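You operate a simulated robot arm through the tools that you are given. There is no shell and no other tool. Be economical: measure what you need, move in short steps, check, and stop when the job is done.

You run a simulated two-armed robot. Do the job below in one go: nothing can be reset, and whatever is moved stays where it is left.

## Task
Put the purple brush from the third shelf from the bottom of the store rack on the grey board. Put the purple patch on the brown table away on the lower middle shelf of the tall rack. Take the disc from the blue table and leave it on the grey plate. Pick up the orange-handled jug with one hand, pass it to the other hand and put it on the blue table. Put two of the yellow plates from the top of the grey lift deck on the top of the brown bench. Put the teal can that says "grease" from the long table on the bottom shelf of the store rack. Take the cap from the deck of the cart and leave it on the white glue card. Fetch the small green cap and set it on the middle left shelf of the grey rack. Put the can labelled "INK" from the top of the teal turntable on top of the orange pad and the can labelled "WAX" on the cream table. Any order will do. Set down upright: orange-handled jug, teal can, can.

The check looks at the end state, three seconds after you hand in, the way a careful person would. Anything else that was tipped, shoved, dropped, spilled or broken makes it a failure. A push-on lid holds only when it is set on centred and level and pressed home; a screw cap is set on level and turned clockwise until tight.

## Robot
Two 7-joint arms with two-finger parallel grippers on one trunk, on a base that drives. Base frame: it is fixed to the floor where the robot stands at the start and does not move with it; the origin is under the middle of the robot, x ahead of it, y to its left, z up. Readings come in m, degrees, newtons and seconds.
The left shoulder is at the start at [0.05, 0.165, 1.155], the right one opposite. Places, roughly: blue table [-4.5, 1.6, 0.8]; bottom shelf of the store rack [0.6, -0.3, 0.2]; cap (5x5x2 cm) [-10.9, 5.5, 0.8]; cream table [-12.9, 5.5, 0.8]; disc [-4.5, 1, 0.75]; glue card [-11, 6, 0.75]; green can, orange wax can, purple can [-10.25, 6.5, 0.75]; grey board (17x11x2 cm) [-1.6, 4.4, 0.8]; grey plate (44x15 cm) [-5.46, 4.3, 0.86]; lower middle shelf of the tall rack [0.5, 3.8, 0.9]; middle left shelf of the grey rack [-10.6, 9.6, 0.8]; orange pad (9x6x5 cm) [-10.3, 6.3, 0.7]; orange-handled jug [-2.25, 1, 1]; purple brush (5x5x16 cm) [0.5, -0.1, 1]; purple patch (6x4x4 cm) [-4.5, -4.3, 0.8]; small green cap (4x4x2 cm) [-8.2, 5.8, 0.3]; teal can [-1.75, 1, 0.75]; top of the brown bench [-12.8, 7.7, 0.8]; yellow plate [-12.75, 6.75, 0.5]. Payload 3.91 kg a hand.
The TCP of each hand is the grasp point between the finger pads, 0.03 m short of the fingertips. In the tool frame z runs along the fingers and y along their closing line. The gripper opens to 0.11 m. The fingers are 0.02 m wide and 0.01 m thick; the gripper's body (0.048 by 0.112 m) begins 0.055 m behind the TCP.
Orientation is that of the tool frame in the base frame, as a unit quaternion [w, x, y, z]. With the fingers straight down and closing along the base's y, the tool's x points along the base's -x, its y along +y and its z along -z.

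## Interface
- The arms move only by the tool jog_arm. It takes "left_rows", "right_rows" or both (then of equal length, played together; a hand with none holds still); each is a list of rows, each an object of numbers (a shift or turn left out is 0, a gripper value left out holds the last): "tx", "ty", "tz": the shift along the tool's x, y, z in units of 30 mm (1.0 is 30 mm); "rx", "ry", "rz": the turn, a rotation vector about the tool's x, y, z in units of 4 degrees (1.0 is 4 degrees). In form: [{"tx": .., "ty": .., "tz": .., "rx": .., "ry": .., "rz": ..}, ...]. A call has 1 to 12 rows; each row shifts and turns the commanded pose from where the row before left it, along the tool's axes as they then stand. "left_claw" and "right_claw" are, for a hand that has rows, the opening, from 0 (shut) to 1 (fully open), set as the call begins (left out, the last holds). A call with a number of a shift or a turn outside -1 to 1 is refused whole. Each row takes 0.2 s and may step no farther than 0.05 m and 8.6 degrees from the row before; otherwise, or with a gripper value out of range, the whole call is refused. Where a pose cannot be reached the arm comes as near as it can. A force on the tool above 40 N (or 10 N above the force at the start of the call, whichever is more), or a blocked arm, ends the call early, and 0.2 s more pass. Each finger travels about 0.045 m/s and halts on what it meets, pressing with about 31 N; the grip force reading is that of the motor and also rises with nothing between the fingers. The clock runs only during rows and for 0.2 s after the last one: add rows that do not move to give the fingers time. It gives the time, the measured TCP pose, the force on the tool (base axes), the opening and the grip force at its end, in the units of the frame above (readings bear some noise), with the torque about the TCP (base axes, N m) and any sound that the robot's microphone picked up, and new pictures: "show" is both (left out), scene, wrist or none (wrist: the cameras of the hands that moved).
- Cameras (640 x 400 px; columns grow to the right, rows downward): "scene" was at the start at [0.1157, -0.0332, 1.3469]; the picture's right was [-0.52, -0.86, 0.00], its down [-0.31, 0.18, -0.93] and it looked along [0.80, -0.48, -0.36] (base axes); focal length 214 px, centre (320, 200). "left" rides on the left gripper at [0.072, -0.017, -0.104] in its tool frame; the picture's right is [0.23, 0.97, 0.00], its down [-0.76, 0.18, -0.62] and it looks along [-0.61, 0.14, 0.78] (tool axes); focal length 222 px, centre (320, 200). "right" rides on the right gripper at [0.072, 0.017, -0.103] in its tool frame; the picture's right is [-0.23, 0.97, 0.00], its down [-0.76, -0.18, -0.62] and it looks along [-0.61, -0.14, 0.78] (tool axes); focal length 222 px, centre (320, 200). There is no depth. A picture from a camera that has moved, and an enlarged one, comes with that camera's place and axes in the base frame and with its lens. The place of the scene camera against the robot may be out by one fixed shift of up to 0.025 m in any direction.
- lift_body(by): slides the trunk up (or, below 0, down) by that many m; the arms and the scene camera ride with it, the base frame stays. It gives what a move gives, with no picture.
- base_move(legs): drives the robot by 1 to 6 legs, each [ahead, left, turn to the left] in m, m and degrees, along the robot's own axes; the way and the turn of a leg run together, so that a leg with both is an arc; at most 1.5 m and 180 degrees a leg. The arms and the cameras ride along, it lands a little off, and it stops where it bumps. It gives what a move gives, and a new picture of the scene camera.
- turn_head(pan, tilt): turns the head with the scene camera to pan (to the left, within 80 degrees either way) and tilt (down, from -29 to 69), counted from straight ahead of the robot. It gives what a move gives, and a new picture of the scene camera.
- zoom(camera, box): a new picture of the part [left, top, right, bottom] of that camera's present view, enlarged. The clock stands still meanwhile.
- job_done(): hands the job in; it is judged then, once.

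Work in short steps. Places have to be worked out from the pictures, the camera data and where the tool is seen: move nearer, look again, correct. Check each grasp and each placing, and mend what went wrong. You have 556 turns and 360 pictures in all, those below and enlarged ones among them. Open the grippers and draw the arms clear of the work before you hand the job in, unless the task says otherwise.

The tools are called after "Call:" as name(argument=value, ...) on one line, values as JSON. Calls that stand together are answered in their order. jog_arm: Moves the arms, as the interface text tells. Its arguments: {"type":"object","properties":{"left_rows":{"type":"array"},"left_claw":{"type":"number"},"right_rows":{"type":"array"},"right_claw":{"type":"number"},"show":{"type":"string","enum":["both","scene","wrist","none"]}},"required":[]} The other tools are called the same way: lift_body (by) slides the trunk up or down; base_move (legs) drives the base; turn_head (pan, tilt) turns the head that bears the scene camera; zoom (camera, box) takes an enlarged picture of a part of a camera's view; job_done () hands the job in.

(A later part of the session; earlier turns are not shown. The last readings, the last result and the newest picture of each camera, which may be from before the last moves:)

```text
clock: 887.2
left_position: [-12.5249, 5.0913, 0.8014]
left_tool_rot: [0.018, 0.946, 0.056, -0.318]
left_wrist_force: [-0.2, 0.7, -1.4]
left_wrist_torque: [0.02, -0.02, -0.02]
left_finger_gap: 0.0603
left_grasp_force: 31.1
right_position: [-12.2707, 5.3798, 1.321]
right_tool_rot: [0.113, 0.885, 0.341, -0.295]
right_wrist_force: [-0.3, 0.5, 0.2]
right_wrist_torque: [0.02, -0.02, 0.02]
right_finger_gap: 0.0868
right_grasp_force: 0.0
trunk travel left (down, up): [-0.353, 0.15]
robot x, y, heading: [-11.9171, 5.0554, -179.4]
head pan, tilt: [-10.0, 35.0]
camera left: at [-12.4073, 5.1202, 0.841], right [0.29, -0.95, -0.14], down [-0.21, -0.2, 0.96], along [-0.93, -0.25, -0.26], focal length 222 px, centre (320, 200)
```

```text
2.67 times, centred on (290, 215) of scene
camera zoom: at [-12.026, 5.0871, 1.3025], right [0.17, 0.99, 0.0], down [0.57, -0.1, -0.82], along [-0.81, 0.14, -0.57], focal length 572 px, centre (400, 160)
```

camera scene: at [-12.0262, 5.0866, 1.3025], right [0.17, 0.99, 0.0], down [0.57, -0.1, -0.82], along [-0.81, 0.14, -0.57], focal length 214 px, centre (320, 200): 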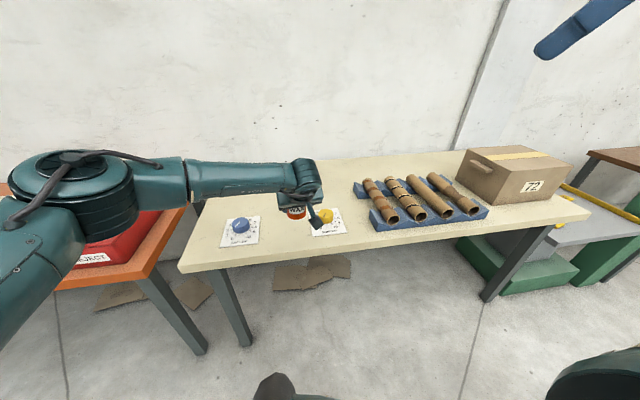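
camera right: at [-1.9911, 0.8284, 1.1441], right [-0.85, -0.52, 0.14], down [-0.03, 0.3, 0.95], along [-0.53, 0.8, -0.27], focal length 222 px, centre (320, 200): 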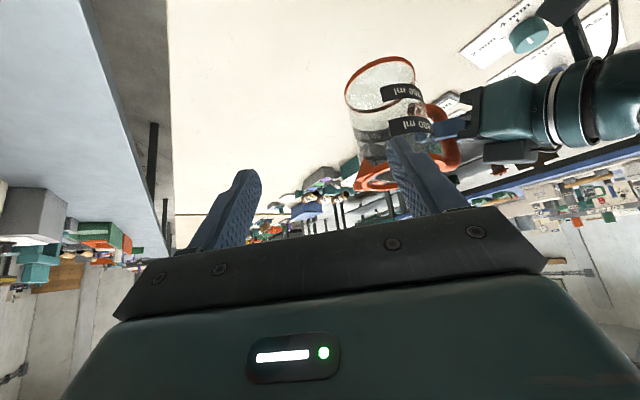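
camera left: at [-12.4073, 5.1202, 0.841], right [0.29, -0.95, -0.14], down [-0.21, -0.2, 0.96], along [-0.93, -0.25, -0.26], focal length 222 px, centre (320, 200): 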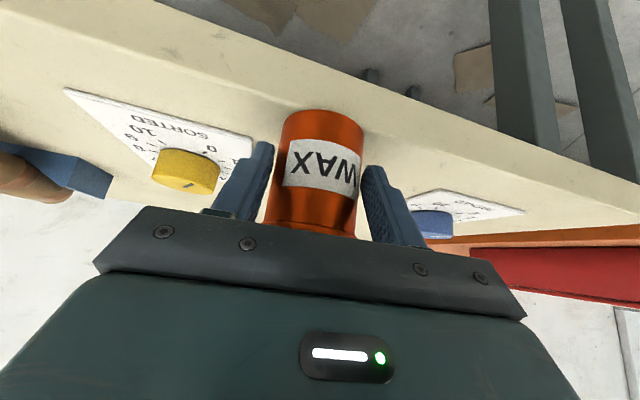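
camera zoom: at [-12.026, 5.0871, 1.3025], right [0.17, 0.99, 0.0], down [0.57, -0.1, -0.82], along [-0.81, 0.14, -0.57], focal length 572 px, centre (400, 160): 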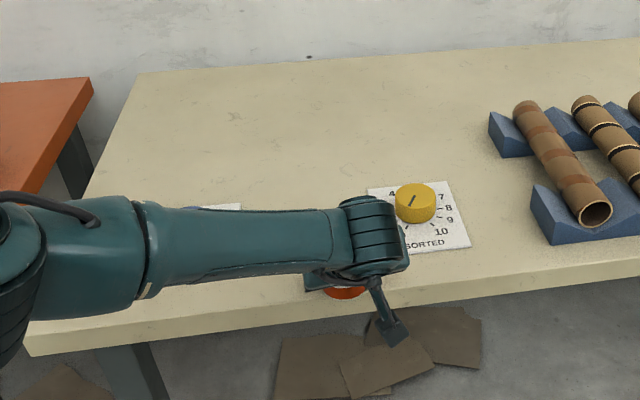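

The table is lower than I thought, so the can is still too close to the front edge. I'll move 9 cm further in before lowering.

Call:
base_move(legs=[[0.09, 0.015, 0]])

Call:
jog_arm(left_rows=[{"tx": 0.06, "tz": 0.08}, {"tx": 0.06, "tz": 0.08}], show="wrist")

```text
clock: 888.3
left_position: [-12.6158, 5.0748, 0.8019]
left_tool_rot: [0.018, 0.946, 0.057, -0.318]
left_wrist_force: [-0.2, -1.4, -2.4]
left_wrist_torque: [0.0, -0.06, 0.01]
left_finger_gap: 0.06
left_grasp_force: 31.0
right_position: [-12.3614, 5.3647, 1.3201]
right_tool_rot: [0.114, 0.885, 0.341, -0.295]
right_wrist_force: [-0.1, -0.1, 0.2]
right_wrist_torque: [0.01, -0.01, 0.03]
right_finger_gap: 0.0867
right_grasp_force: 0.0
trunk travel left (down, up): [-0.353, 0.15]
robot x, y, heading: [-12.0061, 5.0456, -179.5]
head pan, tilt: [-10.0, 35.0]
camera scene: at [-12.117, 5.0718, 1.3024], right [0.17, 0.99, 0.0], down [0.57, -0.1, -0.82], along [-0.81, 0.14, -0.57], focal length 214 px, centre (320, 200)
```

scene: 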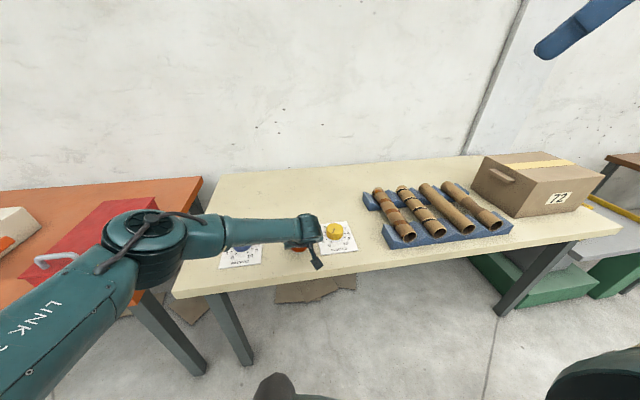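

```text
clock: 888.9
left_position: [-12.6158, 5.0776, 0.7991]
left_tool_rot: [0.018, 0.945, 0.057, -0.322]
left_wrist_force: [4.4, 0.4, 16.0]
left_wrist_torque: [-0.23, -0.25, 0.14]
left_finger_gap: 0.0605
left_grasp_force: 31.1
right_position: [-12.3584, 5.3651, 1.322]
right_tool_rot: [0.113, 0.885, 0.342, -0.295]
right_wrist_force: [-0.8, 0.5, -0.7]
right_wrist_torque: [-0.01, 0.02, 0.01]
right_finger_gap: 0.0869
right_grasp_force: 0.1
trunk travel left (down, up): [-0.353, 0.15]
robot x, y, heading: [-12.0044, 5.0409, -179.7]
head pan, tilt: [-10.0, 35.0]
camera left: at [-12.4975, 5.1055, 0.8377], right [0.29, -0.95, -0.14], down [-0.2, -0.21, 0.96], along [-0.93, -0.25, -0.25], focal length 222 px, centre (320, 200)
```

left: 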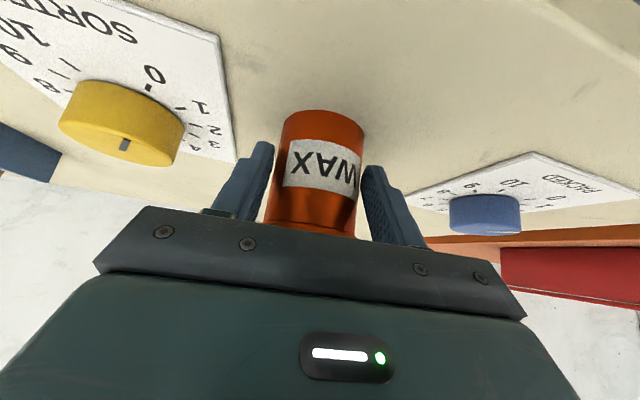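

Contact, and well inside the table. I'll ease off, release and retreat.

Call:
jog_arm(left_rows=[{"tx": -0.04, "tz": -0.05}, {}], show="none")

Call:
jog_arm(left_rows=[{}, {}, {}, {"tz": -0.5}, {"tz": -1}, {"tz": -1}, {"tz": -1}, {"tz": -1}], left_claw=0.76, show="wrist")

```text
clock: 889.5
left_position: [-12.6157, 5.0765, 0.7992]
left_tool_rot: [0.017, 0.946, 0.055, -0.32]
left_wrist_force: [-1.2, 2.0, 13.7]
left_wrist_torque: [-0.08, 0.4, 0.04]
left_finger_gap: 0.0602
left_grasp_force: 30.9
right_position: [-12.3601, 5.3646, 1.3225]
right_tool_rot: [0.113, 0.885, 0.341, -0.295]
right_wrist_force: [0.2, 0.8, 0.1]
right_wrist_torque: [0.01, -0.02, 0.01]
right_finger_gap: 0.0871
right_grasp_force: 0.0
trunk travel left (down, up): [-0.353, 0.15]
robot x, y, heading: [-12.0075, 5.0416, -179.6]
head pan, tilt: [-10.0, 35.0]
```

```text
clock: 891.3
left_position: [-12.5342, 5.0866, 0.9056]
left_tool_rot: [0.018, 0.946, 0.056, -0.319]
left_wrist_force: [-0.6, 0.0, 0.2]
left_wrist_torque: [0.0, 0.0, 0.06]
left_finger_gap: 0.0837
left_grasp_force: 0.0
right_position: [-12.3605, 5.3646, 1.3213]
right_tool_rot: [0.113, 0.885, 0.342, -0.295]
right_wrist_force: [-0.1, 0.8, 0.0]
right_wrist_torque: [-0.02, 0.0, 0.0]
right_finger_gap: 0.0871
right_grasp_force: 0.0
trunk travel left (down, up): [-0.353, 0.15]
robot x, y, heading: [-12.008, 5.0434, -179.7]
head pan, tilt: [-10.0, 35.0]
camera left: at [-12.4162, 5.1153, 0.9448], right [0.29, -0.95, -0.14], down [-0.21, -0.21, 0.96], along [-0.93, -0.25, -0.26], focal length 222 px, centre (320, 200)
```

left: 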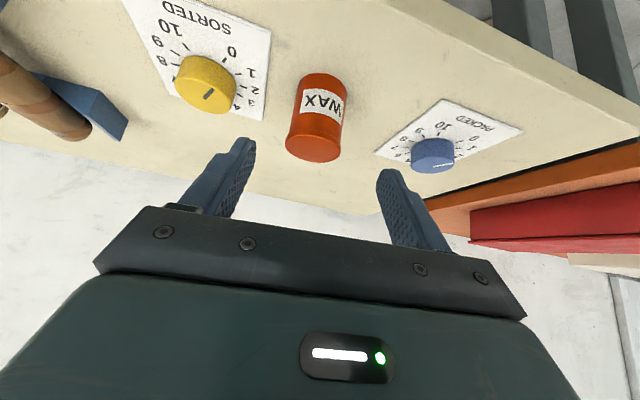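

WAX is placed. Next come the yellow plates on the lift deck, so I'll back off and slide north.

Call:
base_move(legs=[[-0.3, 0, 0], [0, -1.45, 0]])

Call:
turn_head(pan=-15, tilt=40)

```text
clock: 906.0
left_position: [-12.2506, 6.5508, 0.9037]
left_tool_rot: [0.018, 0.946, 0.059, -0.318]
left_wrist_force: [0.4, 0.4, 0.9]
left_wrist_torque: [-0.04, 0.02, -0.04]
left_finger_gap: 0.0835
left_grasp_force: 0.1
right_position: [-12.0775, 6.8303, 1.322]
right_tool_rot: [0.114, 0.885, 0.344, -0.294]
right_wrist_force: [-0.3, -0.1, 0.9]
right_wrist_torque: [-0.01, 0.02, 0.01]
right_finger_gap: 0.0867
right_grasp_force: 0.0
trunk travel left (down, up): [-0.353, 0.15]
robot x, y, heading: [-11.7217, 6.5122, -179.5]
head pan, tilt: [-10.0, 35.0]
camera scene: at [-11.8309, 6.5399, 1.3026], right [0.16, 0.99, 0.0], down [0.57, -0.09, -0.82], along [-0.81, 0.13, -0.57], focal length 214 px, centre (320, 200)
```

scene: 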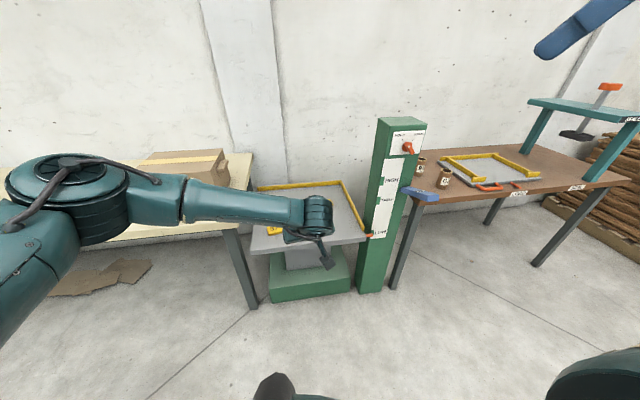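

```text
clock: 906.6
left_position: [-12.2498, 6.5514, 0.9063]
left_tool_rot: [0.018, 0.946, 0.058, -0.318]
left_wrist_force: [0.6, 0.1, 0.2]
left_wrist_torque: [0.03, 0.01, -0.01]
left_finger_gap: 0.0838
left_grasp_force: 0.1
right_position: [-12.0774, 6.8318, 1.3202]
right_tool_rot: [0.114, 0.885, 0.343, -0.293]
right_wrist_force: [-0.9, 0.3, 0.0]
right_wrist_torque: [0.0, 0.0, 0.0]
right_finger_gap: 0.0871
right_grasp_force: 0.1
trunk travel left (down, up): [-0.353, 0.15]
robot x, y, heading: [-11.7216, 6.5147, -179.3]
head pan, tilt: [-15.0, 40.0]
camera scene: at [-11.8264, 6.5466, 1.295], right [0.25, 0.97, 0.0], down [0.62, -0.16, -0.77], along [-0.74, 0.19, -0.64], focal length 214 px, centre (320, 200)
```

scene: 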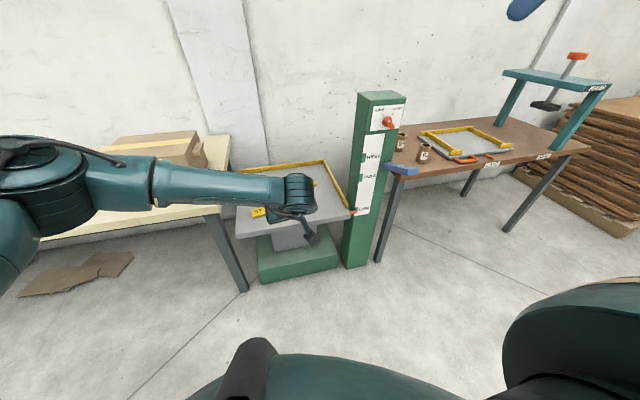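

Call:
base_move(legs=[[0.33, -0.04, 0]])

Call:
jog_arm(left_rows=[{}], show="wrist")

```text
clock: 908.8
left_position: [-12.5779, 6.5834, 0.9049]
left_tool_rot: [0.021, 0.946, 0.062, -0.318]
left_wrist_force: [-0.6, -0.1, -0.8]
left_wrist_torque: [-0.01, 0.0, 0.01]
left_finger_gap: 0.0837
left_grasp_force: 0.3
right_position: [-12.4047, 6.864, 1.3211]
right_tool_rot: [0.115, 0.884, 0.346, -0.294]
right_wrist_force: [0.0, 0.2, 0.4]
right_wrist_torque: [-0.01, 0.03, 0.01]
right_finger_gap: 0.0867
right_grasp_force: 0.0
trunk travel left (down, up): [-0.353, 0.15]
robot x, y, heading: [-12.0501, 6.5464, -178.8]
head pan, tilt: [-15.0, 40.0]
camera scene: at [-12.1529, 6.5814, 1.2949], right [0.24, 0.97, 0.0], down [0.62, -0.15, -0.77], along [-0.74, 0.18, -0.64], focal length 214 px, centre (320, 200)
```

scene: 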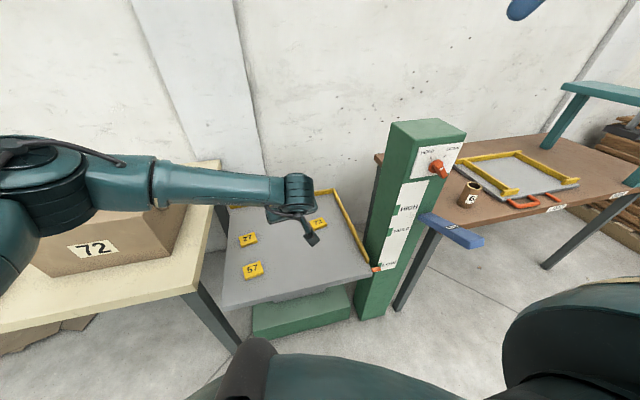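

```text
clock: 909.2
left_position: [-12.5764, 6.5829, 0.9048]
left_tool_rot: [0.02, 0.946, 0.062, -0.318]
left_wrist_force: [0.9, -0.1, -0.5]
left_wrist_torque: [-0.01, -0.01, 0.01]
left_finger_gap: 0.0835
left_grasp_force: 0.1
right_position: [-12.4051, 6.8643, 1.3225]
right_tool_rot: [0.116, 0.883, 0.347, -0.295]
right_wrist_force: [0.1, 0.0, -0.1]
right_wrist_torque: [0.02, 0.01, -0.01]
right_finger_gap: 0.0868
right_grasp_force: 0.0
trunk travel left (down, up): [-0.353, 0.15]
robot x, y, heading: [-12.0456, 6.5469, -179.0]
head pan, tilt: [-15.0, 40.0]
camera left: at [-12.4584, 6.6144, 0.9445], right [0.31, -0.94, -0.14], down [-0.2, -0.21, 0.96], along [-0.93, -0.26, -0.26], focal length 222 px, centre (320, 200)
```

left: 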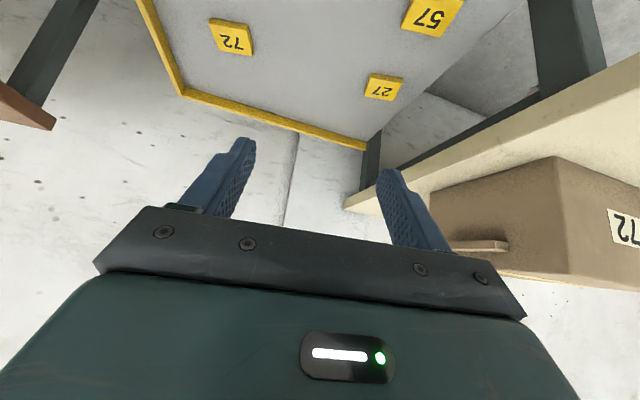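

There are three plates: 57 (near), 27 and 72. I'll take 57 and 72. First I'll tuck the right hand back so it clears the green post.

Call:
jog_arm(right_rows=[{"tx": 0.585, "ty": 0.68, "tz": -0.44}, {"tx": 0.585, "ty": 0.68, "tz": -0.44}, {"tx": 0.585, "ty": 0.68, "tz": -0.44}, {"tx": 0.585, "ty": 0.68, "tz": -0.44}, {"tx": 0.585, "ty": 0.68, "tz": -0.44}], show="scene")

```text
clock: 910.4
left_position: [-12.5752, 6.5832, 0.9047]
left_tool_rot: [0.019, 0.945, 0.062, -0.32]
left_wrist_force: [-0.2, -0.7, -0.6]
left_wrist_torque: [0.03, 0.0, 0.03]
left_finger_gap: 0.0837
left_grasp_force: 0.1
right_position: [-12.254, 6.8655, 1.3216]
right_tool_rot: [0.115, 0.883, 0.347, -0.293]
right_wrist_force: [-0.2, 0.3, 0.6]
right_wrist_torque: [0.01, -0.04, 0.04]
right_finger_gap: 0.087
right_grasp_force: 0.1
trunk travel left (down, up): [-0.353, 0.15]
robot x, y, heading: [-12.0476, 6.5465, -178.7]
head pan, tilt: [-15.0, 40.0]
camera scene: at [-12.152, 6.5814, 1.2951], right [0.24, 0.97, 0.0], down [0.62, -0.15, -0.77], along [-0.74, 0.18, -0.64], focal length 214 px, centre (320, 200)
```

scene: 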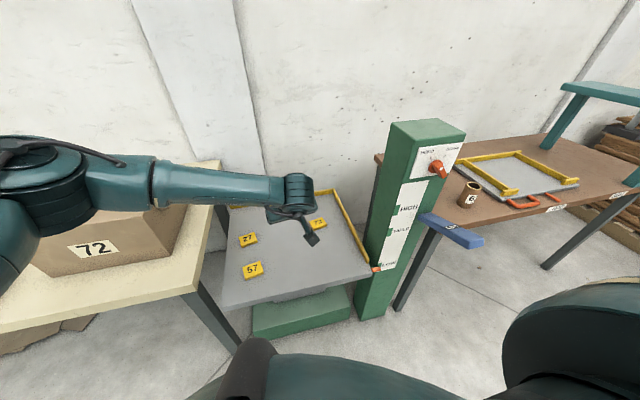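

I'll keep the base north so the elbow clears the cream table, and move the hand left over plate 57.

Call:
base_move(legs=[[0.02, -0.1, -1]])

Call:
jog_arm(left_rows=[{"ty": 1}, {"ty": 1}, {"ty": 1}, {"ty": 1}, {"ty": 1}, {"ty": 1}, {"ty": 1}, {"ty": 1}, {"ty": 1}], left_claw=1, show="none")

Call:
lift_body(by=-0.25)

Call:
jog_arm(left_rows=[{}], show="both")

```text
clock: 912.0
left_position: [-12.5957, 6.6945, 0.9044]
left_tool_rot: [0.017, 0.946, 0.053, -0.318]
left_wrist_force: [-0.6, 0.3, -0.5]
left_wrist_torque: [-0.04, 0.01, -0.01]
left_finger_gap: 0.0834
left_grasp_force: 0.0
right_position: [-12.2708, 6.9705, 1.3207]
right_tool_rot: [0.113, 0.886, 0.34, -0.295]
right_wrist_force: [-0.6, 0.4, 0.3]
right_wrist_torque: [-0.01, 0.0, 0.01]
right_finger_gap: 0.087
right_grasp_force: 0.1
trunk travel left (down, up): [-0.353, 0.15]
robot x, y, heading: [-12.0672, 6.6499, -179.8]
head pan, tilt: [-15.0, 40.0]
camera scene: at [-12.1729, 6.685, 1.295], right [0.26, 0.97, 0.0], down [0.62, -0.17, -0.77], along [-0.74, 0.2, -0.64], focal length 214 px, centre (320, 200)
```

scene: 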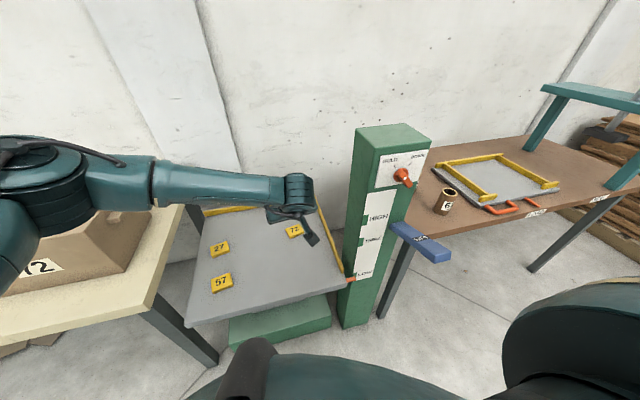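

```text
clock: 914.0
left_position: [-12.5646, 6.4248, 0.9048]
left_tool_rot: [0.016, 0.946, 0.053, -0.319]
left_wrist_force: [-0.1, -0.5, -0.1]
left_wrist_torque: [0.01, -0.02, 0.02]
left_finger_gap: 0.1099
left_grasp_force: 0.0
right_position: [-12.2702, 6.9706, 1.3205]
right_tool_rot: [0.112, 0.886, 0.339, -0.295]
right_wrist_force: [0.2, 0.1, 0.6]
right_wrist_torque: [-0.02, 0.01, 0.03]
right_finger_gap: 0.0868
right_grasp_force: 0.1
trunk travel left (down, up): [-0.353, 0.15]
robot x, y, heading: [-12.069, 6.646, -179.7]
head pan, tilt: [-15.0, 40.0]
```

```text
clock: 916.6
left_position: [-12.5648, 6.4253, 0.6541]
left_tool_rot: [0.017, 0.946, 0.054, -0.319]
left_wrist_force: [0.3, -0.2, 0.2]
left_wrist_torque: [0.01, 0.01, 0.02]
left_finger_gap: 0.1101
left_grasp_force: 0.0
right_position: [-12.2695, 6.9698, 1.0707]
right_tool_rot: [0.112, 0.886, 0.339, -0.295]
right_wrist_force: [-0.4, 0.9, 0.2]
right_wrist_torque: [-0.02, 0.01, 0.01]
right_finger_gap: 0.087
right_grasp_force: 0.0
trunk travel left (down, up): [-0.103, 0.4]
robot x, y, heading: [-12.0681, 6.6493, -180.1]
head pan, tilt: [-15.0, 40.0]
```

```text
clock: 917.0
left_position: [-12.5647, 6.426, 0.6548]
left_tool_rot: [0.017, 0.946, 0.054, -0.318]
left_wrist_force: [0.6, -0.1, -0.3]
left_wrist_torque: [0.0, 0.01, -0.03]
left_finger_gap: 0.1101
left_grasp_force: 0.1
right_position: [-12.2704, 6.9701, 1.071]
right_tool_rot: [0.113, 0.886, 0.34, -0.294]
right_wrist_force: [0.4, 0.7, -0.3]
right_wrist_torque: [-0.04, 0.02, 0.0]
right_finger_gap: 0.087
right_grasp_force: 0.0
trunk travel left (down, up): [-0.103, 0.4]
robot x, y, heading: [-12.0723, 6.6472, -180.0]
head pan, tilt: [-15.0, 40.0]
camera scene: at [-12.1728, 6.6846, 1.045], right [0.26, 0.97, 0.0], down [0.62, -0.17, -0.77], along [-0.74, 0.2, -0.64], focal length 214 px, centre (320, 200)
camera left: at [-12.447, 6.4534, 0.6943], right [0.29, -0.95, -0.14], down [-0.21, -0.2, 0.96], along [-0.93, -0.25, -0.26], focal length 222 px, centre (320, 200)
```

scene: 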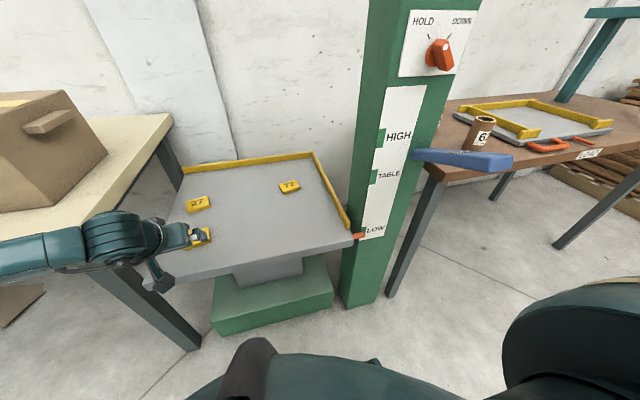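
left: 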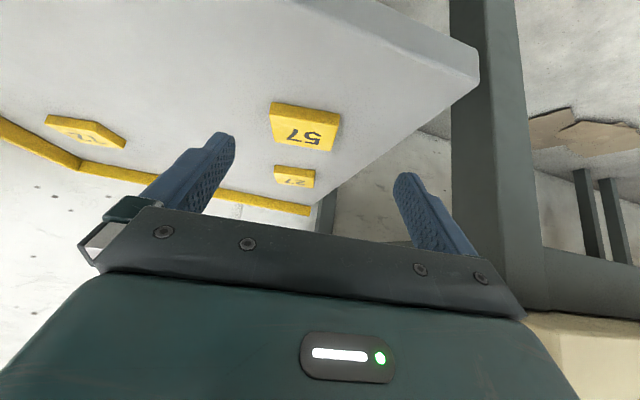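

The forearm is close to the table corner. I'll shift the base north by 0.2 and closer, and reach left instead.

Call:
base_move(legs=[[0.06, -0.2, 0]])

Call:
jog_arm(left_rows=[{"ty": 0.95}, {"ty": 0.95}, {"ty": 0.95}, {"ty": 0.95}, {"ty": 0.95}, {"ty": 0.95}, {"ty": 0.95}, {"ty": 0.4}, {}], show="both")

```text
clock: 919.3
left_position: [-12.6262, 6.6266, 0.6555]
left_tool_rot: [0.015, 0.946, 0.051, -0.319]
left_wrist_force: [-0.5, 0.5, 0.2]
left_wrist_torque: [-0.02, 0.02, 0.02]
left_finger_gap: 0.11
left_grasp_force: 0.0
right_position: [-12.3285, 7.1716, 1.0708]
right_tool_rot: [0.111, 0.887, 0.337, -0.295]
right_wrist_force: [0.6, -0.3, -0.2]
right_wrist_torque: [0.01, 0.03, -0.02]
right_finger_gap: 0.0868
right_grasp_force: 0.1
trunk travel left (down, up): [-0.103, 0.4]
robot x, y, heading: [-12.1278, 6.8512, 180.1]
head pan, tilt: [-15.0, 40.0]
camera scene: at [-12.2324, 6.8848, 1.045], right [0.26, 0.97, 0.0], down [0.62, -0.17, -0.77], along [-0.74, 0.2, -0.64], focal length 214 px, centre (320, 200)
```

scene: 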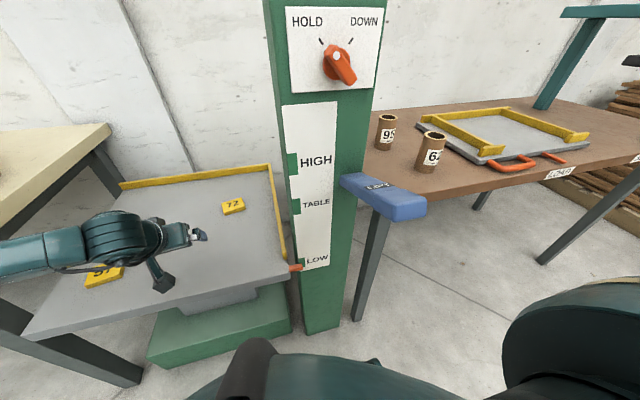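

```text
clock: 921.3
left_position: [-12.6034, 6.418, 0.6547]
left_tool_rot: [0.015, 0.946, 0.051, -0.319]
left_wrist_force: [0.0, 0.5, 0.1]
left_wrist_torque: [0.02, -0.01, 0.01]
left_finger_gap: 0.11
left_grasp_force: 0.1
right_position: [-12.3284, 7.1701, 1.0698]
right_tool_rot: [0.112, 0.887, 0.337, -0.295]
right_wrist_force: [0.1, 0.2, 0.6]
right_wrist_torque: [-0.03, -0.01, -0.01]
right_finger_gap: 0.0869
right_grasp_force: 0.1
trunk travel left (down, up): [-0.103, 0.4]
robot x, y, heading: [-12.1274, 6.8455, 179.8]
head pan, tilt: [-15.0, 40.0]
camera scene: at [-12.2324, 6.8848, 1.045], right [0.26, 0.97, 0.0], down [0.62, -0.17, -0.77], along [-0.74, 0.2, -0.64], focal length 214 px, centre (320, 200)
camera left: at [-12.4851, 6.4457, 0.6944], right [0.29, -0.95, -0.14], down [-0.21, -0.2, 0.96], along [-0.94, -0.24, -0.26], focal length 222 px, centre (320, 200)
```

scene: 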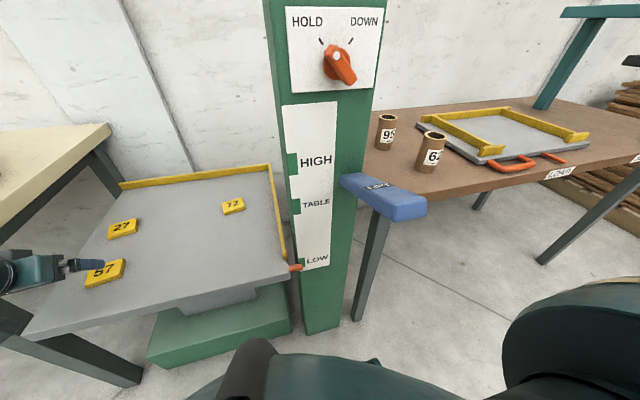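
left: 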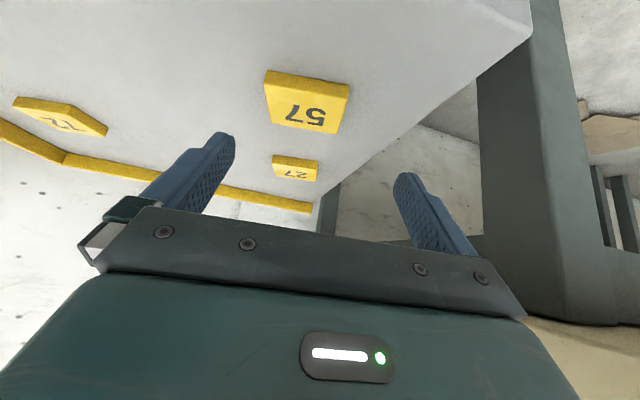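

Plate 57 triangulates to (-12.655, 6.425) with its top at z≈0.56. I'll descend to it.

Call:
jog_arm(left_rows=[{"tx": 0.11, "ty": -0.124, "tz": 0.8}, {"tx": 0.11, "ty": -0.124, "tz": 0.8}, {"tx": 0.1, "ty": -0.124, "tz": 0.6}, {}], show="wrist")

```text
clock: 922.3
left_position: [-12.6351, 6.4243, 0.5965]
left_tool_rot: [0.016, 0.946, 0.052, -0.319]
left_wrist_force: [0.6, -0.2, -0.6]
left_wrist_torque: [-0.01, 0.02, 0.0]
left_finger_gap: 0.1098
left_grasp_force: 0.1
right_position: [-12.3287, 7.1686, 1.0703]
right_tool_rot: [0.112, 0.887, 0.338, -0.295]
right_wrist_force: [0.0, 0.5, 0.1]
right_wrist_torque: [0.0, 0.01, 0.01]
right_finger_gap: 0.0868
right_grasp_force: 0.1
trunk travel left (down, up): [-0.103, 0.4]
robot x, y, heading: [-12.1298, 6.8472, 180.0]
head pan, tilt: [-15.0, 40.0]
camera left: at [-12.5172, 6.4525, 0.6359], right [0.29, -0.95, -0.14], down [-0.21, -0.2, 0.96], along [-0.94, -0.24, -0.26], focal length 222 px, centre (320, 200)
```

left: 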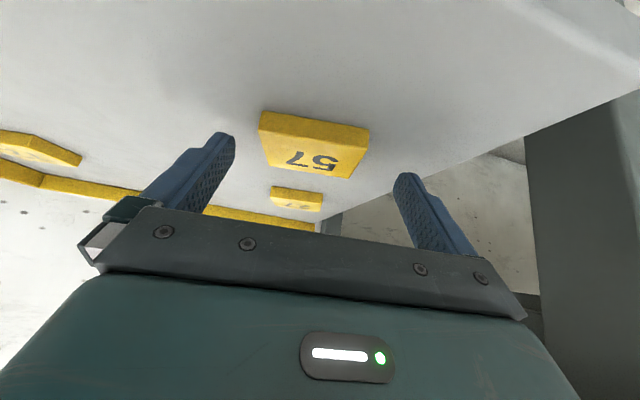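

Call:
jog_arm(left_rows=[{"tx": -0.03, "ty": -0.13, "tz": 0.28}, {"tx": -0.03, "tz": 0.28}, {}], show="none")

Call:
jog_arm(left_rows=[{}, {}, {}, {}, {}], left_claw=0, show="wrist")

```text
clock: 923.1
left_position: [-12.6487, 6.4273, 0.5837]
left_tool_rot: [0.016, 0.946, 0.053, -0.319]
left_wrist_force: [-0.4, -0.8, 1.0]
left_wrist_torque: [0.0, 0.02, -0.01]
left_finger_gap: 0.11
left_grasp_force: 0.0
right_position: [-12.3292, 7.1696, 1.0713]
right_tool_rot: [0.112, 0.887, 0.337, -0.296]
right_wrist_force: [0.3, -0.2, 0.5]
right_wrist_torque: [0.0, 0.01, 0.02]
right_finger_gap: 0.0869
right_grasp_force: 0.0
trunk travel left (down, up): [-0.103, 0.4]
robot x, y, heading: [-12.1268, 6.8454, 179.8]
head pan, tilt: [-15.0, 40.0]
```

```text
clock: 924.3
left_position: [-12.6473, 6.4269, 0.5836]
left_tool_rot: [0.016, 0.946, 0.052, -0.318]
left_wrist_force: [0.0, 0.1, 1.0]
left_wrist_torque: [0.0, 0.03, -0.02]
left_finger_gap: 0.0699
left_grasp_force: 31.2
right_position: [-12.3281, 7.1703, 1.0703]
right_tool_rot: [0.111, 0.887, 0.337, -0.296]
right_wrist_force: [-0.2, 0.1, -0.2]
right_wrist_torque: [0.05, -0.03, 0.02]
right_finger_gap: 0.0868
right_grasp_force: 0.1
trunk travel left (down, up): [-0.103, 0.4]
robot x, y, heading: [-12.1229, 6.8467, 179.9]
head pan, tilt: [-15.0, 40.0]
camera left: at [-12.5295, 6.455, 0.6234], right [0.29, -0.95, -0.14], down [-0.21, -0.2, 0.96], along [-0.94, -0.24, -0.26], focal length 222 px, centre (320, 200)
```

left: 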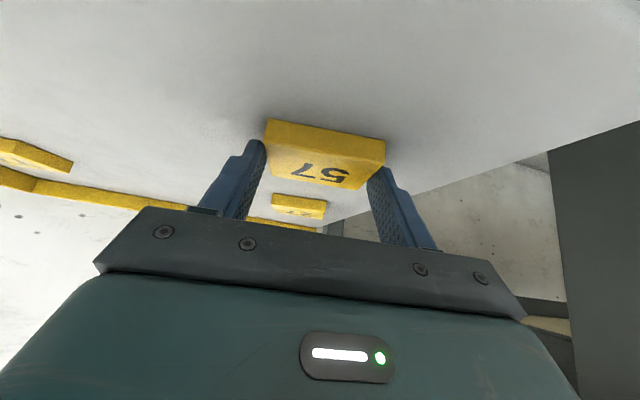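

Gripped. I'll lift it and raise the trunk.

Call:
jog_arm(left_rows=[{"tx": -0.3, "tz": -0.4}, {"tx": -0.605, "tz": -0.795}, {"tx": -0.605, "tz": -0.795}, {"tx": -0.605, "tz": -0.795}, {"ty": -0.9}, {"ty": -0.9}, {"ty": -0.9}, {"ty": -0.9}, {"ty": -0.9}, {"ty": -0.9}], show="none")

Call:
base_move(legs=[[-0.25, 0, 0]])

Call:
lift_body(by=0.3)

Call:
jog_arm(left_rows=[{}], show="both")

```text
clock: 926.5
left_position: [-12.6637, 6.5895, 0.6895]
left_tool_rot: [0.016, 0.946, 0.052, -0.319]
left_wrist_force: [-0.2, -0.4, -0.3]
left_wrist_torque: [-0.02, 0.01, 0.0]
left_finger_gap: 0.0693
left_grasp_force: 31.3
right_position: [-12.3287, 7.1716, 1.0704]
right_tool_rot: [0.111, 0.887, 0.338, -0.295]
right_wrist_force: [0.0, 0.1, 0.4]
right_wrist_torque: [-0.02, 0.0, 0.02]
right_finger_gap: 0.0871
right_grasp_force: 0.0
trunk travel left (down, up): [-0.103, 0.4]
robot x, y, heading: [-12.1218, 6.8432, 179.9]
head pan, tilt: [-15.0, 40.0]
```

```text
clock: 928.4
left_position: [-12.4163, 6.5889, 0.6892]
left_tool_rot: [0.016, 0.946, 0.052, -0.319]
left_wrist_force: [0.3, -0.6, -0.3]
left_wrist_torque: [0.0, 0.01, 0.02]
left_finger_gap: 0.0689
left_grasp_force: 30.6
right_position: [-12.0791, 7.1693, 1.0715]
right_tool_rot: [0.111, 0.887, 0.336, -0.296]
right_wrist_force: [-0.7, -0.4, 0.1]
right_wrist_torque: [-0.03, 0.01, -0.01]
right_finger_gap: 0.0868
right_grasp_force: 0.1
trunk travel left (down, up): [-0.103, 0.4]
robot x, y, heading: [-11.8787, 6.8454, 179.7]
head pan, tilt: [-15.0, 40.0]
camera scene: at [-11.9835, 6.8842, 1.045], right [0.26, 0.96, 0.0], down [0.62, -0.17, -0.77], along [-0.74, 0.2, -0.64], focal length 214 px, centre (320, 200)
```

scene: 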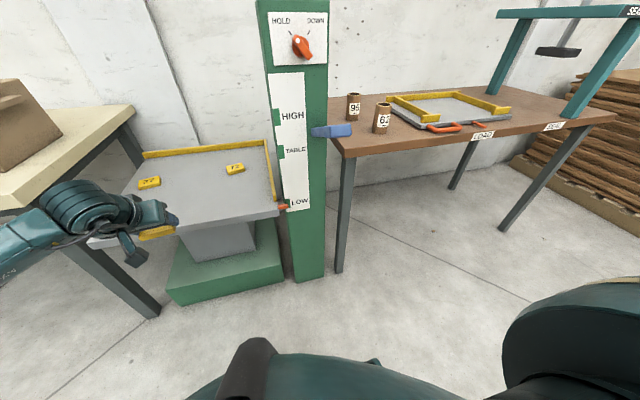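

```text
clock: 931.4
left_position: [-12.4163, 6.5876, 0.99]
left_tool_rot: [0.016, 0.946, 0.051, -0.319]
left_wrist_force: [-0.1, -0.2, -0.7]
left_wrist_torque: [-0.03, -0.01, 0.01]
left_finger_gap: 0.0689
left_grasp_force: 30.4
right_position: [-12.0795, 7.1706, 1.3702]
right_tool_rot: [0.111, 0.887, 0.337, -0.295]
right_wrist_force: [-0.5, -0.1, -0.8]
right_wrist_torque: [0.0, -0.01, 0.01]
right_finger_gap: 0.087
right_grasp_force: 0.1
trunk travel left (down, up): [-0.403, 0.1]
robot x, y, heading: [-11.8825, 6.8467, 179.7]
head pan, tilt: [-15.0, 40.0]
```

```text
clock: 931.8
left_position: [-12.4165, 6.5886, 0.9901]
left_tool_rot: [0.016, 0.946, 0.052, -0.319]
left_wrist_force: [-0.4, 0.5, -1.0]
left_wrist_torque: [-0.02, -0.01, -0.01]
left_finger_gap: 0.0694
left_grasp_force: 31.1
right_position: [-12.0788, 7.1682, 1.371]
right_tool_rot: [0.11, 0.887, 0.336, -0.295]
right_wrist_force: [-0.2, -0.3, 0.1]
right_wrist_torque: [0.01, -0.02, 0.01]
right_finger_gap: 0.0866
right_grasp_force: 0.0
trunk travel left (down, up): [-0.403, 0.1]
robot x, y, heading: [-11.8796, 6.8446, 179.8]
head pan, tilt: [-15.0, 40.0]
camera scene: at [-11.9835, 6.8841, 1.345], right [0.26, 0.96, 0.0], down [0.62, -0.17, -0.77], along [-0.74, 0.2, -0.64], focal length 214 px, centre (320, 200)
camera left: at [-12.2979, 6.6167, 1.0284], right [0.28, -0.95, -0.14], down [-0.21, -0.2, 0.96], along [-0.94, -0.24, -0.26], focal length 222 px, centre (320, 200)
```

scene: 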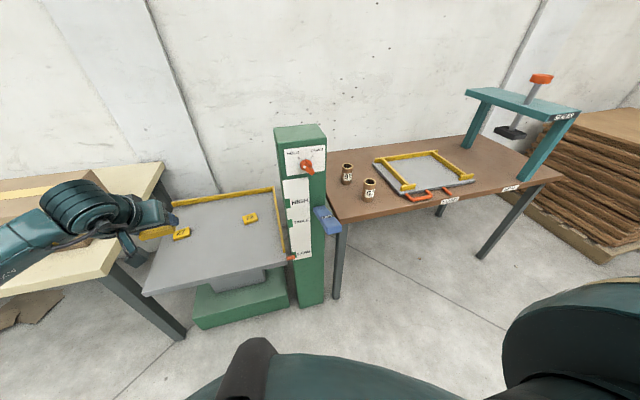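
left: 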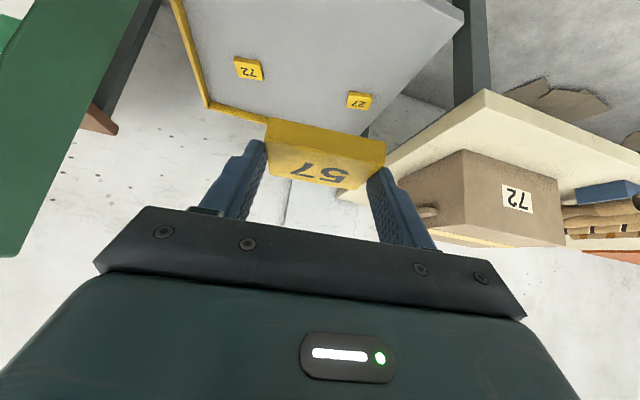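

The lane between ring 62 and the yellow-railed panel (y≈7.365) on the bench looks usable for both plates. I'll slide north and look with the wrist camera.

Call:
base_move(legs=[[0, -0.775, 0], [0.1, 0, 0]])

Call:
jog_arm(left_rows=[{}], show="wrist")

```text
clock: 939.7
left_position: [-12.5171, 7.3592, 0.9877]
left_tool_rot: [0.018, 0.946, 0.056, -0.319]
left_wrist_force: [0.6, 0.4, 0.0]
left_wrist_torque: [-0.02, -0.04, -0.02]
left_finger_gap: 0.0689
left_grasp_force: 30.8
right_position: [-12.1872, 7.9441, 1.37]
right_tool_rot: [0.114, 0.885, 0.342, -0.295]
right_wrist_force: [0.4, 0.2, -0.5]
right_wrist_torque: [-0.02, -0.06, 0.0]
right_finger_gap: 0.0869
right_grasp_force: 0.1
trunk travel left (down, up): [-0.403, 0.1]
robot x, y, heading: [-11.9819, 7.6248, -179.2]
head pan, tilt: [-15.0, 40.0]
camera scene: at [-12.0888, 7.659, 1.3449], right [0.25, 0.97, 0.0], down [0.62, -0.16, -0.77], along [-0.74, 0.19, -0.64], focal length 214 px, centre (320, 200)
```

scene: 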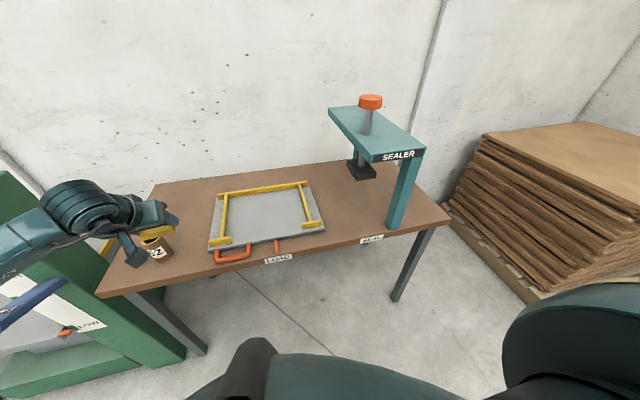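

```text
clock: 940.1
left_position: [-12.5173, 7.3585, 0.9887]
left_tool_rot: [0.018, 0.946, 0.057, -0.318]
left_wrist_force: [0.0, -0.5, -0.6]
left_wrist_torque: [-0.01, -0.03, 0.01]
left_finger_gap: 0.069
left_grasp_force: 31.1
right_position: [-12.1877, 7.9446, 1.3708]
right_tool_rot: [0.113, 0.885, 0.342, -0.295]
right_wrist_force: [-0.1, 0.1, -0.1]
right_wrist_torque: [0.01, -0.04, 0.02]
right_finger_gap: 0.087
right_grasp_force: 0.1
trunk travel left (down, up): [-0.403, 0.1]
robot x, y, heading: [-11.9835, 7.6224, -179.5]
head pan, tilt: [-15.0, 40.0]
camera left: at [-12.3992, 7.3878, 1.0283], right [0.3, -0.94, -0.14], down [-0.21, -0.21, 0.96], along [-0.93, -0.25, -0.26], focal length 222 px, centre (320, 200)
```

left: 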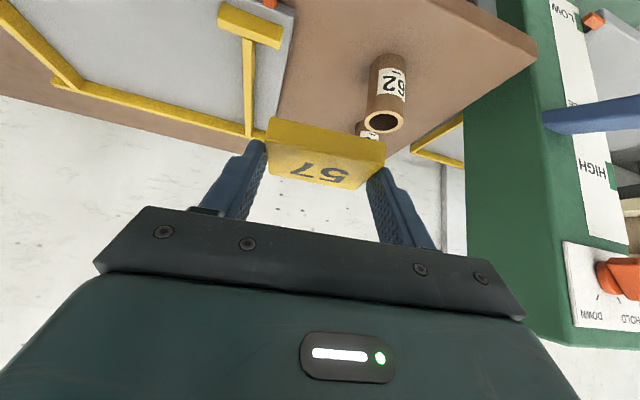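

The open area between the panel and the SEALER leg, at y≈7.88, is better. I'll slide there.

Call:
base_move(legs=[[0, -0.52, 0]])

Call:
jog_arm(left_rows=[{}], show="wrist")

```text
clock: 945.3
left_position: [-12.5205, 7.8843, 0.9894]
left_tool_rot: [0.019, 0.946, 0.059, -0.319]
left_wrist_force: [-0.3, 0.7, -0.1]
left_wrist_torque: [0.02, -0.01, 0.0]
left_finger_gap: 0.0691
left_grasp_force: 30.7
right_position: [-12.1933, 8.4696, 1.3711]
right_tool_rot: [0.114, 0.885, 0.343, -0.294]
right_wrist_force: [-0.1, -0.1, 0.0]
right_wrist_torque: [-0.01, -0.02, -0.03]
right_finger_gap: 0.0868
right_grasp_force: 0.1
trunk travel left (down, up): [-0.403, 0.1]
robot x, y, heading: [-11.9889, 8.1519, -179.2]
head pan, tilt: [-15.0, 40.0]
camera scene: at [-12.0934, 8.1849, 1.345], right [0.25, 0.97, 0.0], down [0.62, -0.16, -0.77], along [-0.74, 0.19, -0.64], focal length 214 px, centre (320, 200)
```

scene: 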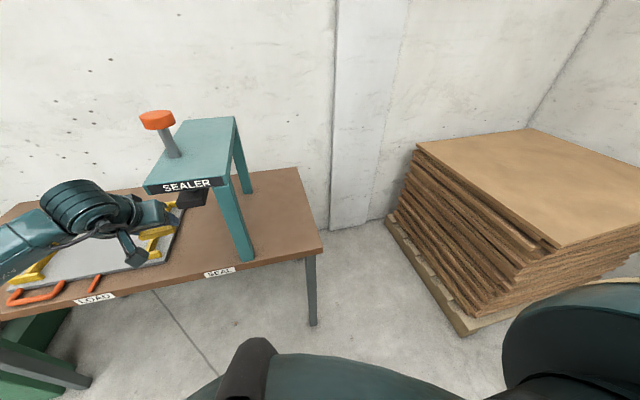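

```text
clock: 945.7
left_position: [-12.5212, 7.8828, 0.9886]
left_tool_rot: [0.018, 0.946, 0.057, -0.319]
left_wrist_force: [-0.4, -0.5, -0.3]
left_wrist_torque: [0.01, -0.02, 0.02]
left_finger_gap: 0.0686
left_grasp_force: 30.7
right_position: [-12.1935, 8.4693, 1.3699]
right_tool_rot: [0.113, 0.884, 0.345, -0.295]
right_wrist_force: [-0.1, -0.4, -0.8]
right_wrist_torque: [0.04, -0.01, -0.02]
right_finger_gap: 0.0868
right_grasp_force: 0.1
trunk travel left (down, up): [-0.403, 0.1]
robot x, y, heading: [-11.9897, 8.1474, -179.4]
head pan, tilt: [-15.0, 40.0]
camera left: at [-12.4037, 7.9125, 1.0283], right [0.3, -0.94, -0.14], down [-0.21, -0.21, 0.96], along [-0.93, -0.26, -0.26], focal length 222 px, centre (320, 200)
```

left: 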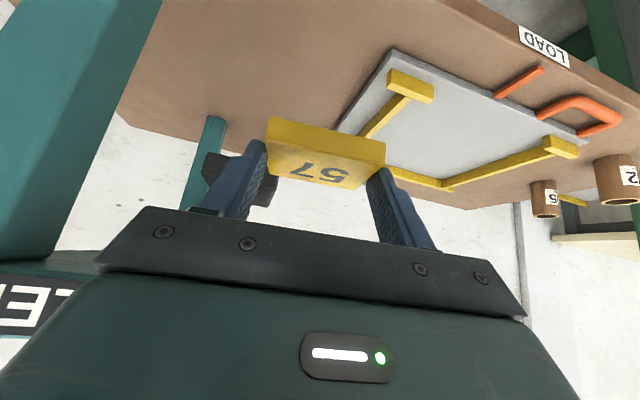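

Call:
base_move(legs=[[0, 0.026, 0], [0.13, 0, 0]])

Call:
jog_arm(left_rows=[{"tx": 0.605, "tz": 0.795}, {"tx": 0.605, "tz": 0.795}, {"tx": 0.605, "tz": 0.795}, {"tx": 0.605, "tz": 0.795}, {}], show="wrist")

```text
clock: 947.2
left_position: [-12.5621, 7.8599, 0.9776]
left_tool_rot: [0.022, 0.952, 0.044, -0.302]
left_wrist_force: [1.6, -0.6, -3.3]
left_wrist_torque: [-0.04, 0.09, -0.13]
left_finger_gap: 0.0689
left_grasp_force: 31.3
right_position: [-12.2461, 8.4427, 1.3702]
right_tool_rot: [0.114, 0.884, 0.345, -0.293]
right_wrist_force: [-0.6, 0.0, -0.6]
right_wrist_torque: [0.0, -0.01, 0.03]
right_finger_gap: 0.087
right_grasp_force: 0.1
trunk travel left (down, up): [-0.403, 0.1]
robot x, y, heading: [-12.0376, 8.1202, -179.0]
head pan, tilt: [-15.0, 40.0]
stopped in leg 2: the force on the tool passed its limit at 122 N (the readings are from after the stop); the commanded pose is now the measured one
camera scene: at [-12.1444, 8.1577, 1.3452], right [0.25, 0.97, 0.0], down [0.62, -0.16, -0.77], along [-0.74, 0.19, -0.64], focal length 214 px, centre (320, 200)
```

scene: 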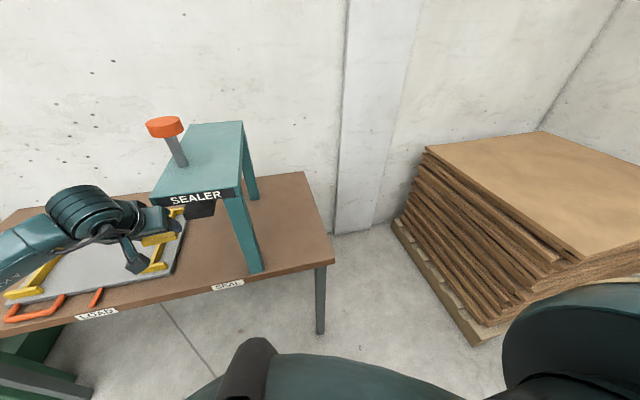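

```text
clock: 948.4
left_position: [-12.558, 7.8585, 0.8571]
left_tool_rot: [0.022, 0.952, 0.045, -0.301]
left_wrist_force: [0.4, 0.6, -1.0]
left_wrist_torque: [0.02, -0.01, 0.02]
left_finger_gap: 0.0688
left_grasp_force: 30.8
right_position: [-12.2442, 8.4415, 1.3713]
right_tool_rot: [0.114, 0.884, 0.345, -0.294]
right_wrist_force: [-0.3, 0.0, 0.4]
right_wrist_torque: [0.0, 0.01, -0.01]
right_finger_gap: 0.0871
right_grasp_force: 0.1
trunk travel left (down, up): [-0.403, 0.1]
robot x, y, heading: [-12.0402, 8.1222, -179.1]
head pan, tilt: [-15.0, 40.0]
camera left: at [-12.4409, 7.8852, 0.9013], right [0.28, -0.95, -0.12], down [-0.25, -0.19, 0.95], along [-0.93, -0.24, -0.29], focal length 222 px, centre (320, 200)
```

left: 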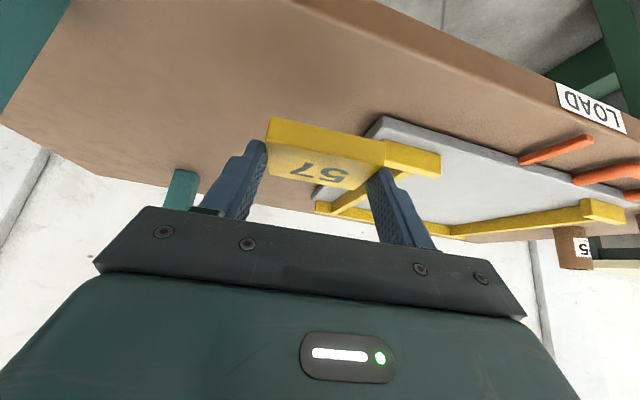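

The wrist clipped the sealer's top plate, but its position reads unchanged and it looks intact. I won't go deeper: I'll place plate 57 right here near the front edge, 1.5 cm further north, lowering gently.

Call:
jog_arm(left_rows=[{"ty": -0.5}, {"tx": 0.28, "tz": 0.4}, {"tx": 0.28, "tz": 0.4}, {}], show="wrist")

```text
clock: 949.4
left_position: [-12.5597, 7.8732, 0.8281]
left_tool_rot: [0.023, 0.952, 0.045, -0.301]
left_wrist_force: [0.0, 0.6, -0.4]
left_wrist_torque: [0.02, -0.01, -0.02]
left_finger_gap: 0.0686
left_grasp_force: 31.1
right_position: [-12.2452, 8.4417, 1.371]
right_tool_rot: [0.115, 0.884, 0.345, -0.294]
right_wrist_force: [-0.2, 0.1, 0.7]
right_wrist_torque: [0.02, -0.01, 0.0]
right_finger_gap: 0.087
right_grasp_force: 0.0
trunk travel left (down, up): [-0.403, 0.1]
robot x, y, heading: [-12.0398, 8.1228, -179.3]
head pan, tilt: [-15.0, 40.0]
camera left: at [-12.4418, 7.9007, 0.8722], right [0.28, -0.95, -0.12], down [-0.25, -0.19, 0.95], along [-0.93, -0.24, -0.29], focal length 222 px, centre (320, 200)
```

left: 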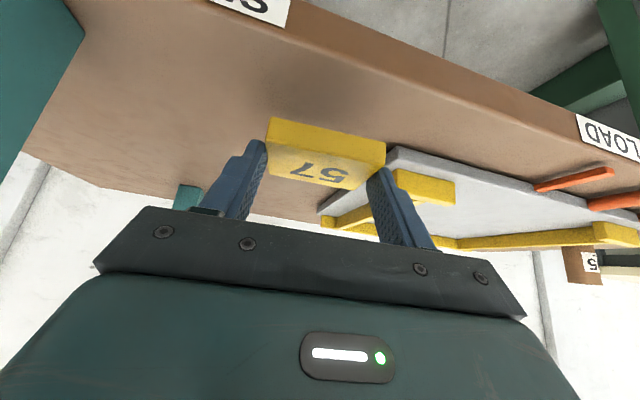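

Call:
jog_arm(left_rows=[{"tx": 0.075, "tz": 0.11}, {"tx": 0.075, "tz": 0.11}, {"tx": 0.075, "tz": 0.11}], show="none")

Call:
jog_arm(left_rows=[{"tx": 0.075, "tz": 0.11}, {"tx": 0.075, "tz": 0.11}], show="none")

```text
clock: 950.2
left_position: [-12.5604, 7.8725, 0.8164]
left_tool_rot: [0.021, 0.952, 0.044, -0.302]
left_wrist_force: [0.3, 0.2, -0.5]
left_wrist_torque: [0.03, -0.01, -0.02]
left_finger_gap: 0.0686
left_grasp_force: 30.6
right_position: [-12.2456, 8.442, 1.3696]
right_tool_rot: [0.114, 0.884, 0.345, -0.294]
right_wrist_force: [0.0, 0.2, 0.4]
right_wrist_torque: [0.01, 0.02, 0.01]
right_finger_gap: 0.0869
right_grasp_force: 0.1
trunk travel left (down, up): [-0.403, 0.1]
robot x, y, heading: [-12.0363, 8.1232, -179.4]
head pan, tilt: [-15.0, 40.0]
```

```text
clock: 950.8
left_position: [-12.5601, 7.8725, 0.809]
left_tool_rot: [0.022, 0.952, 0.046, -0.301]
left_wrist_force: [-0.2, 0.4, -0.3]
left_wrist_torque: [-0.02, -0.04, -0.03]
left_finger_gap: 0.0689
left_grasp_force: 31.3
right_position: [-12.2449, 8.4428, 1.3691]
right_tool_rot: [0.115, 0.884, 0.345, -0.294]
right_wrist_force: [0.3, 0.2, 0.4]
right_wrist_torque: [-0.01, 0.0, -0.01]
right_finger_gap: 0.0868
right_grasp_force: 0.1
trunk travel left (down, up): [-0.403, 0.1]
robot x, y, heading: [-12.0395, 8.1239, -179.4]
head pan, tilt: [-15.0, 40.0]
```

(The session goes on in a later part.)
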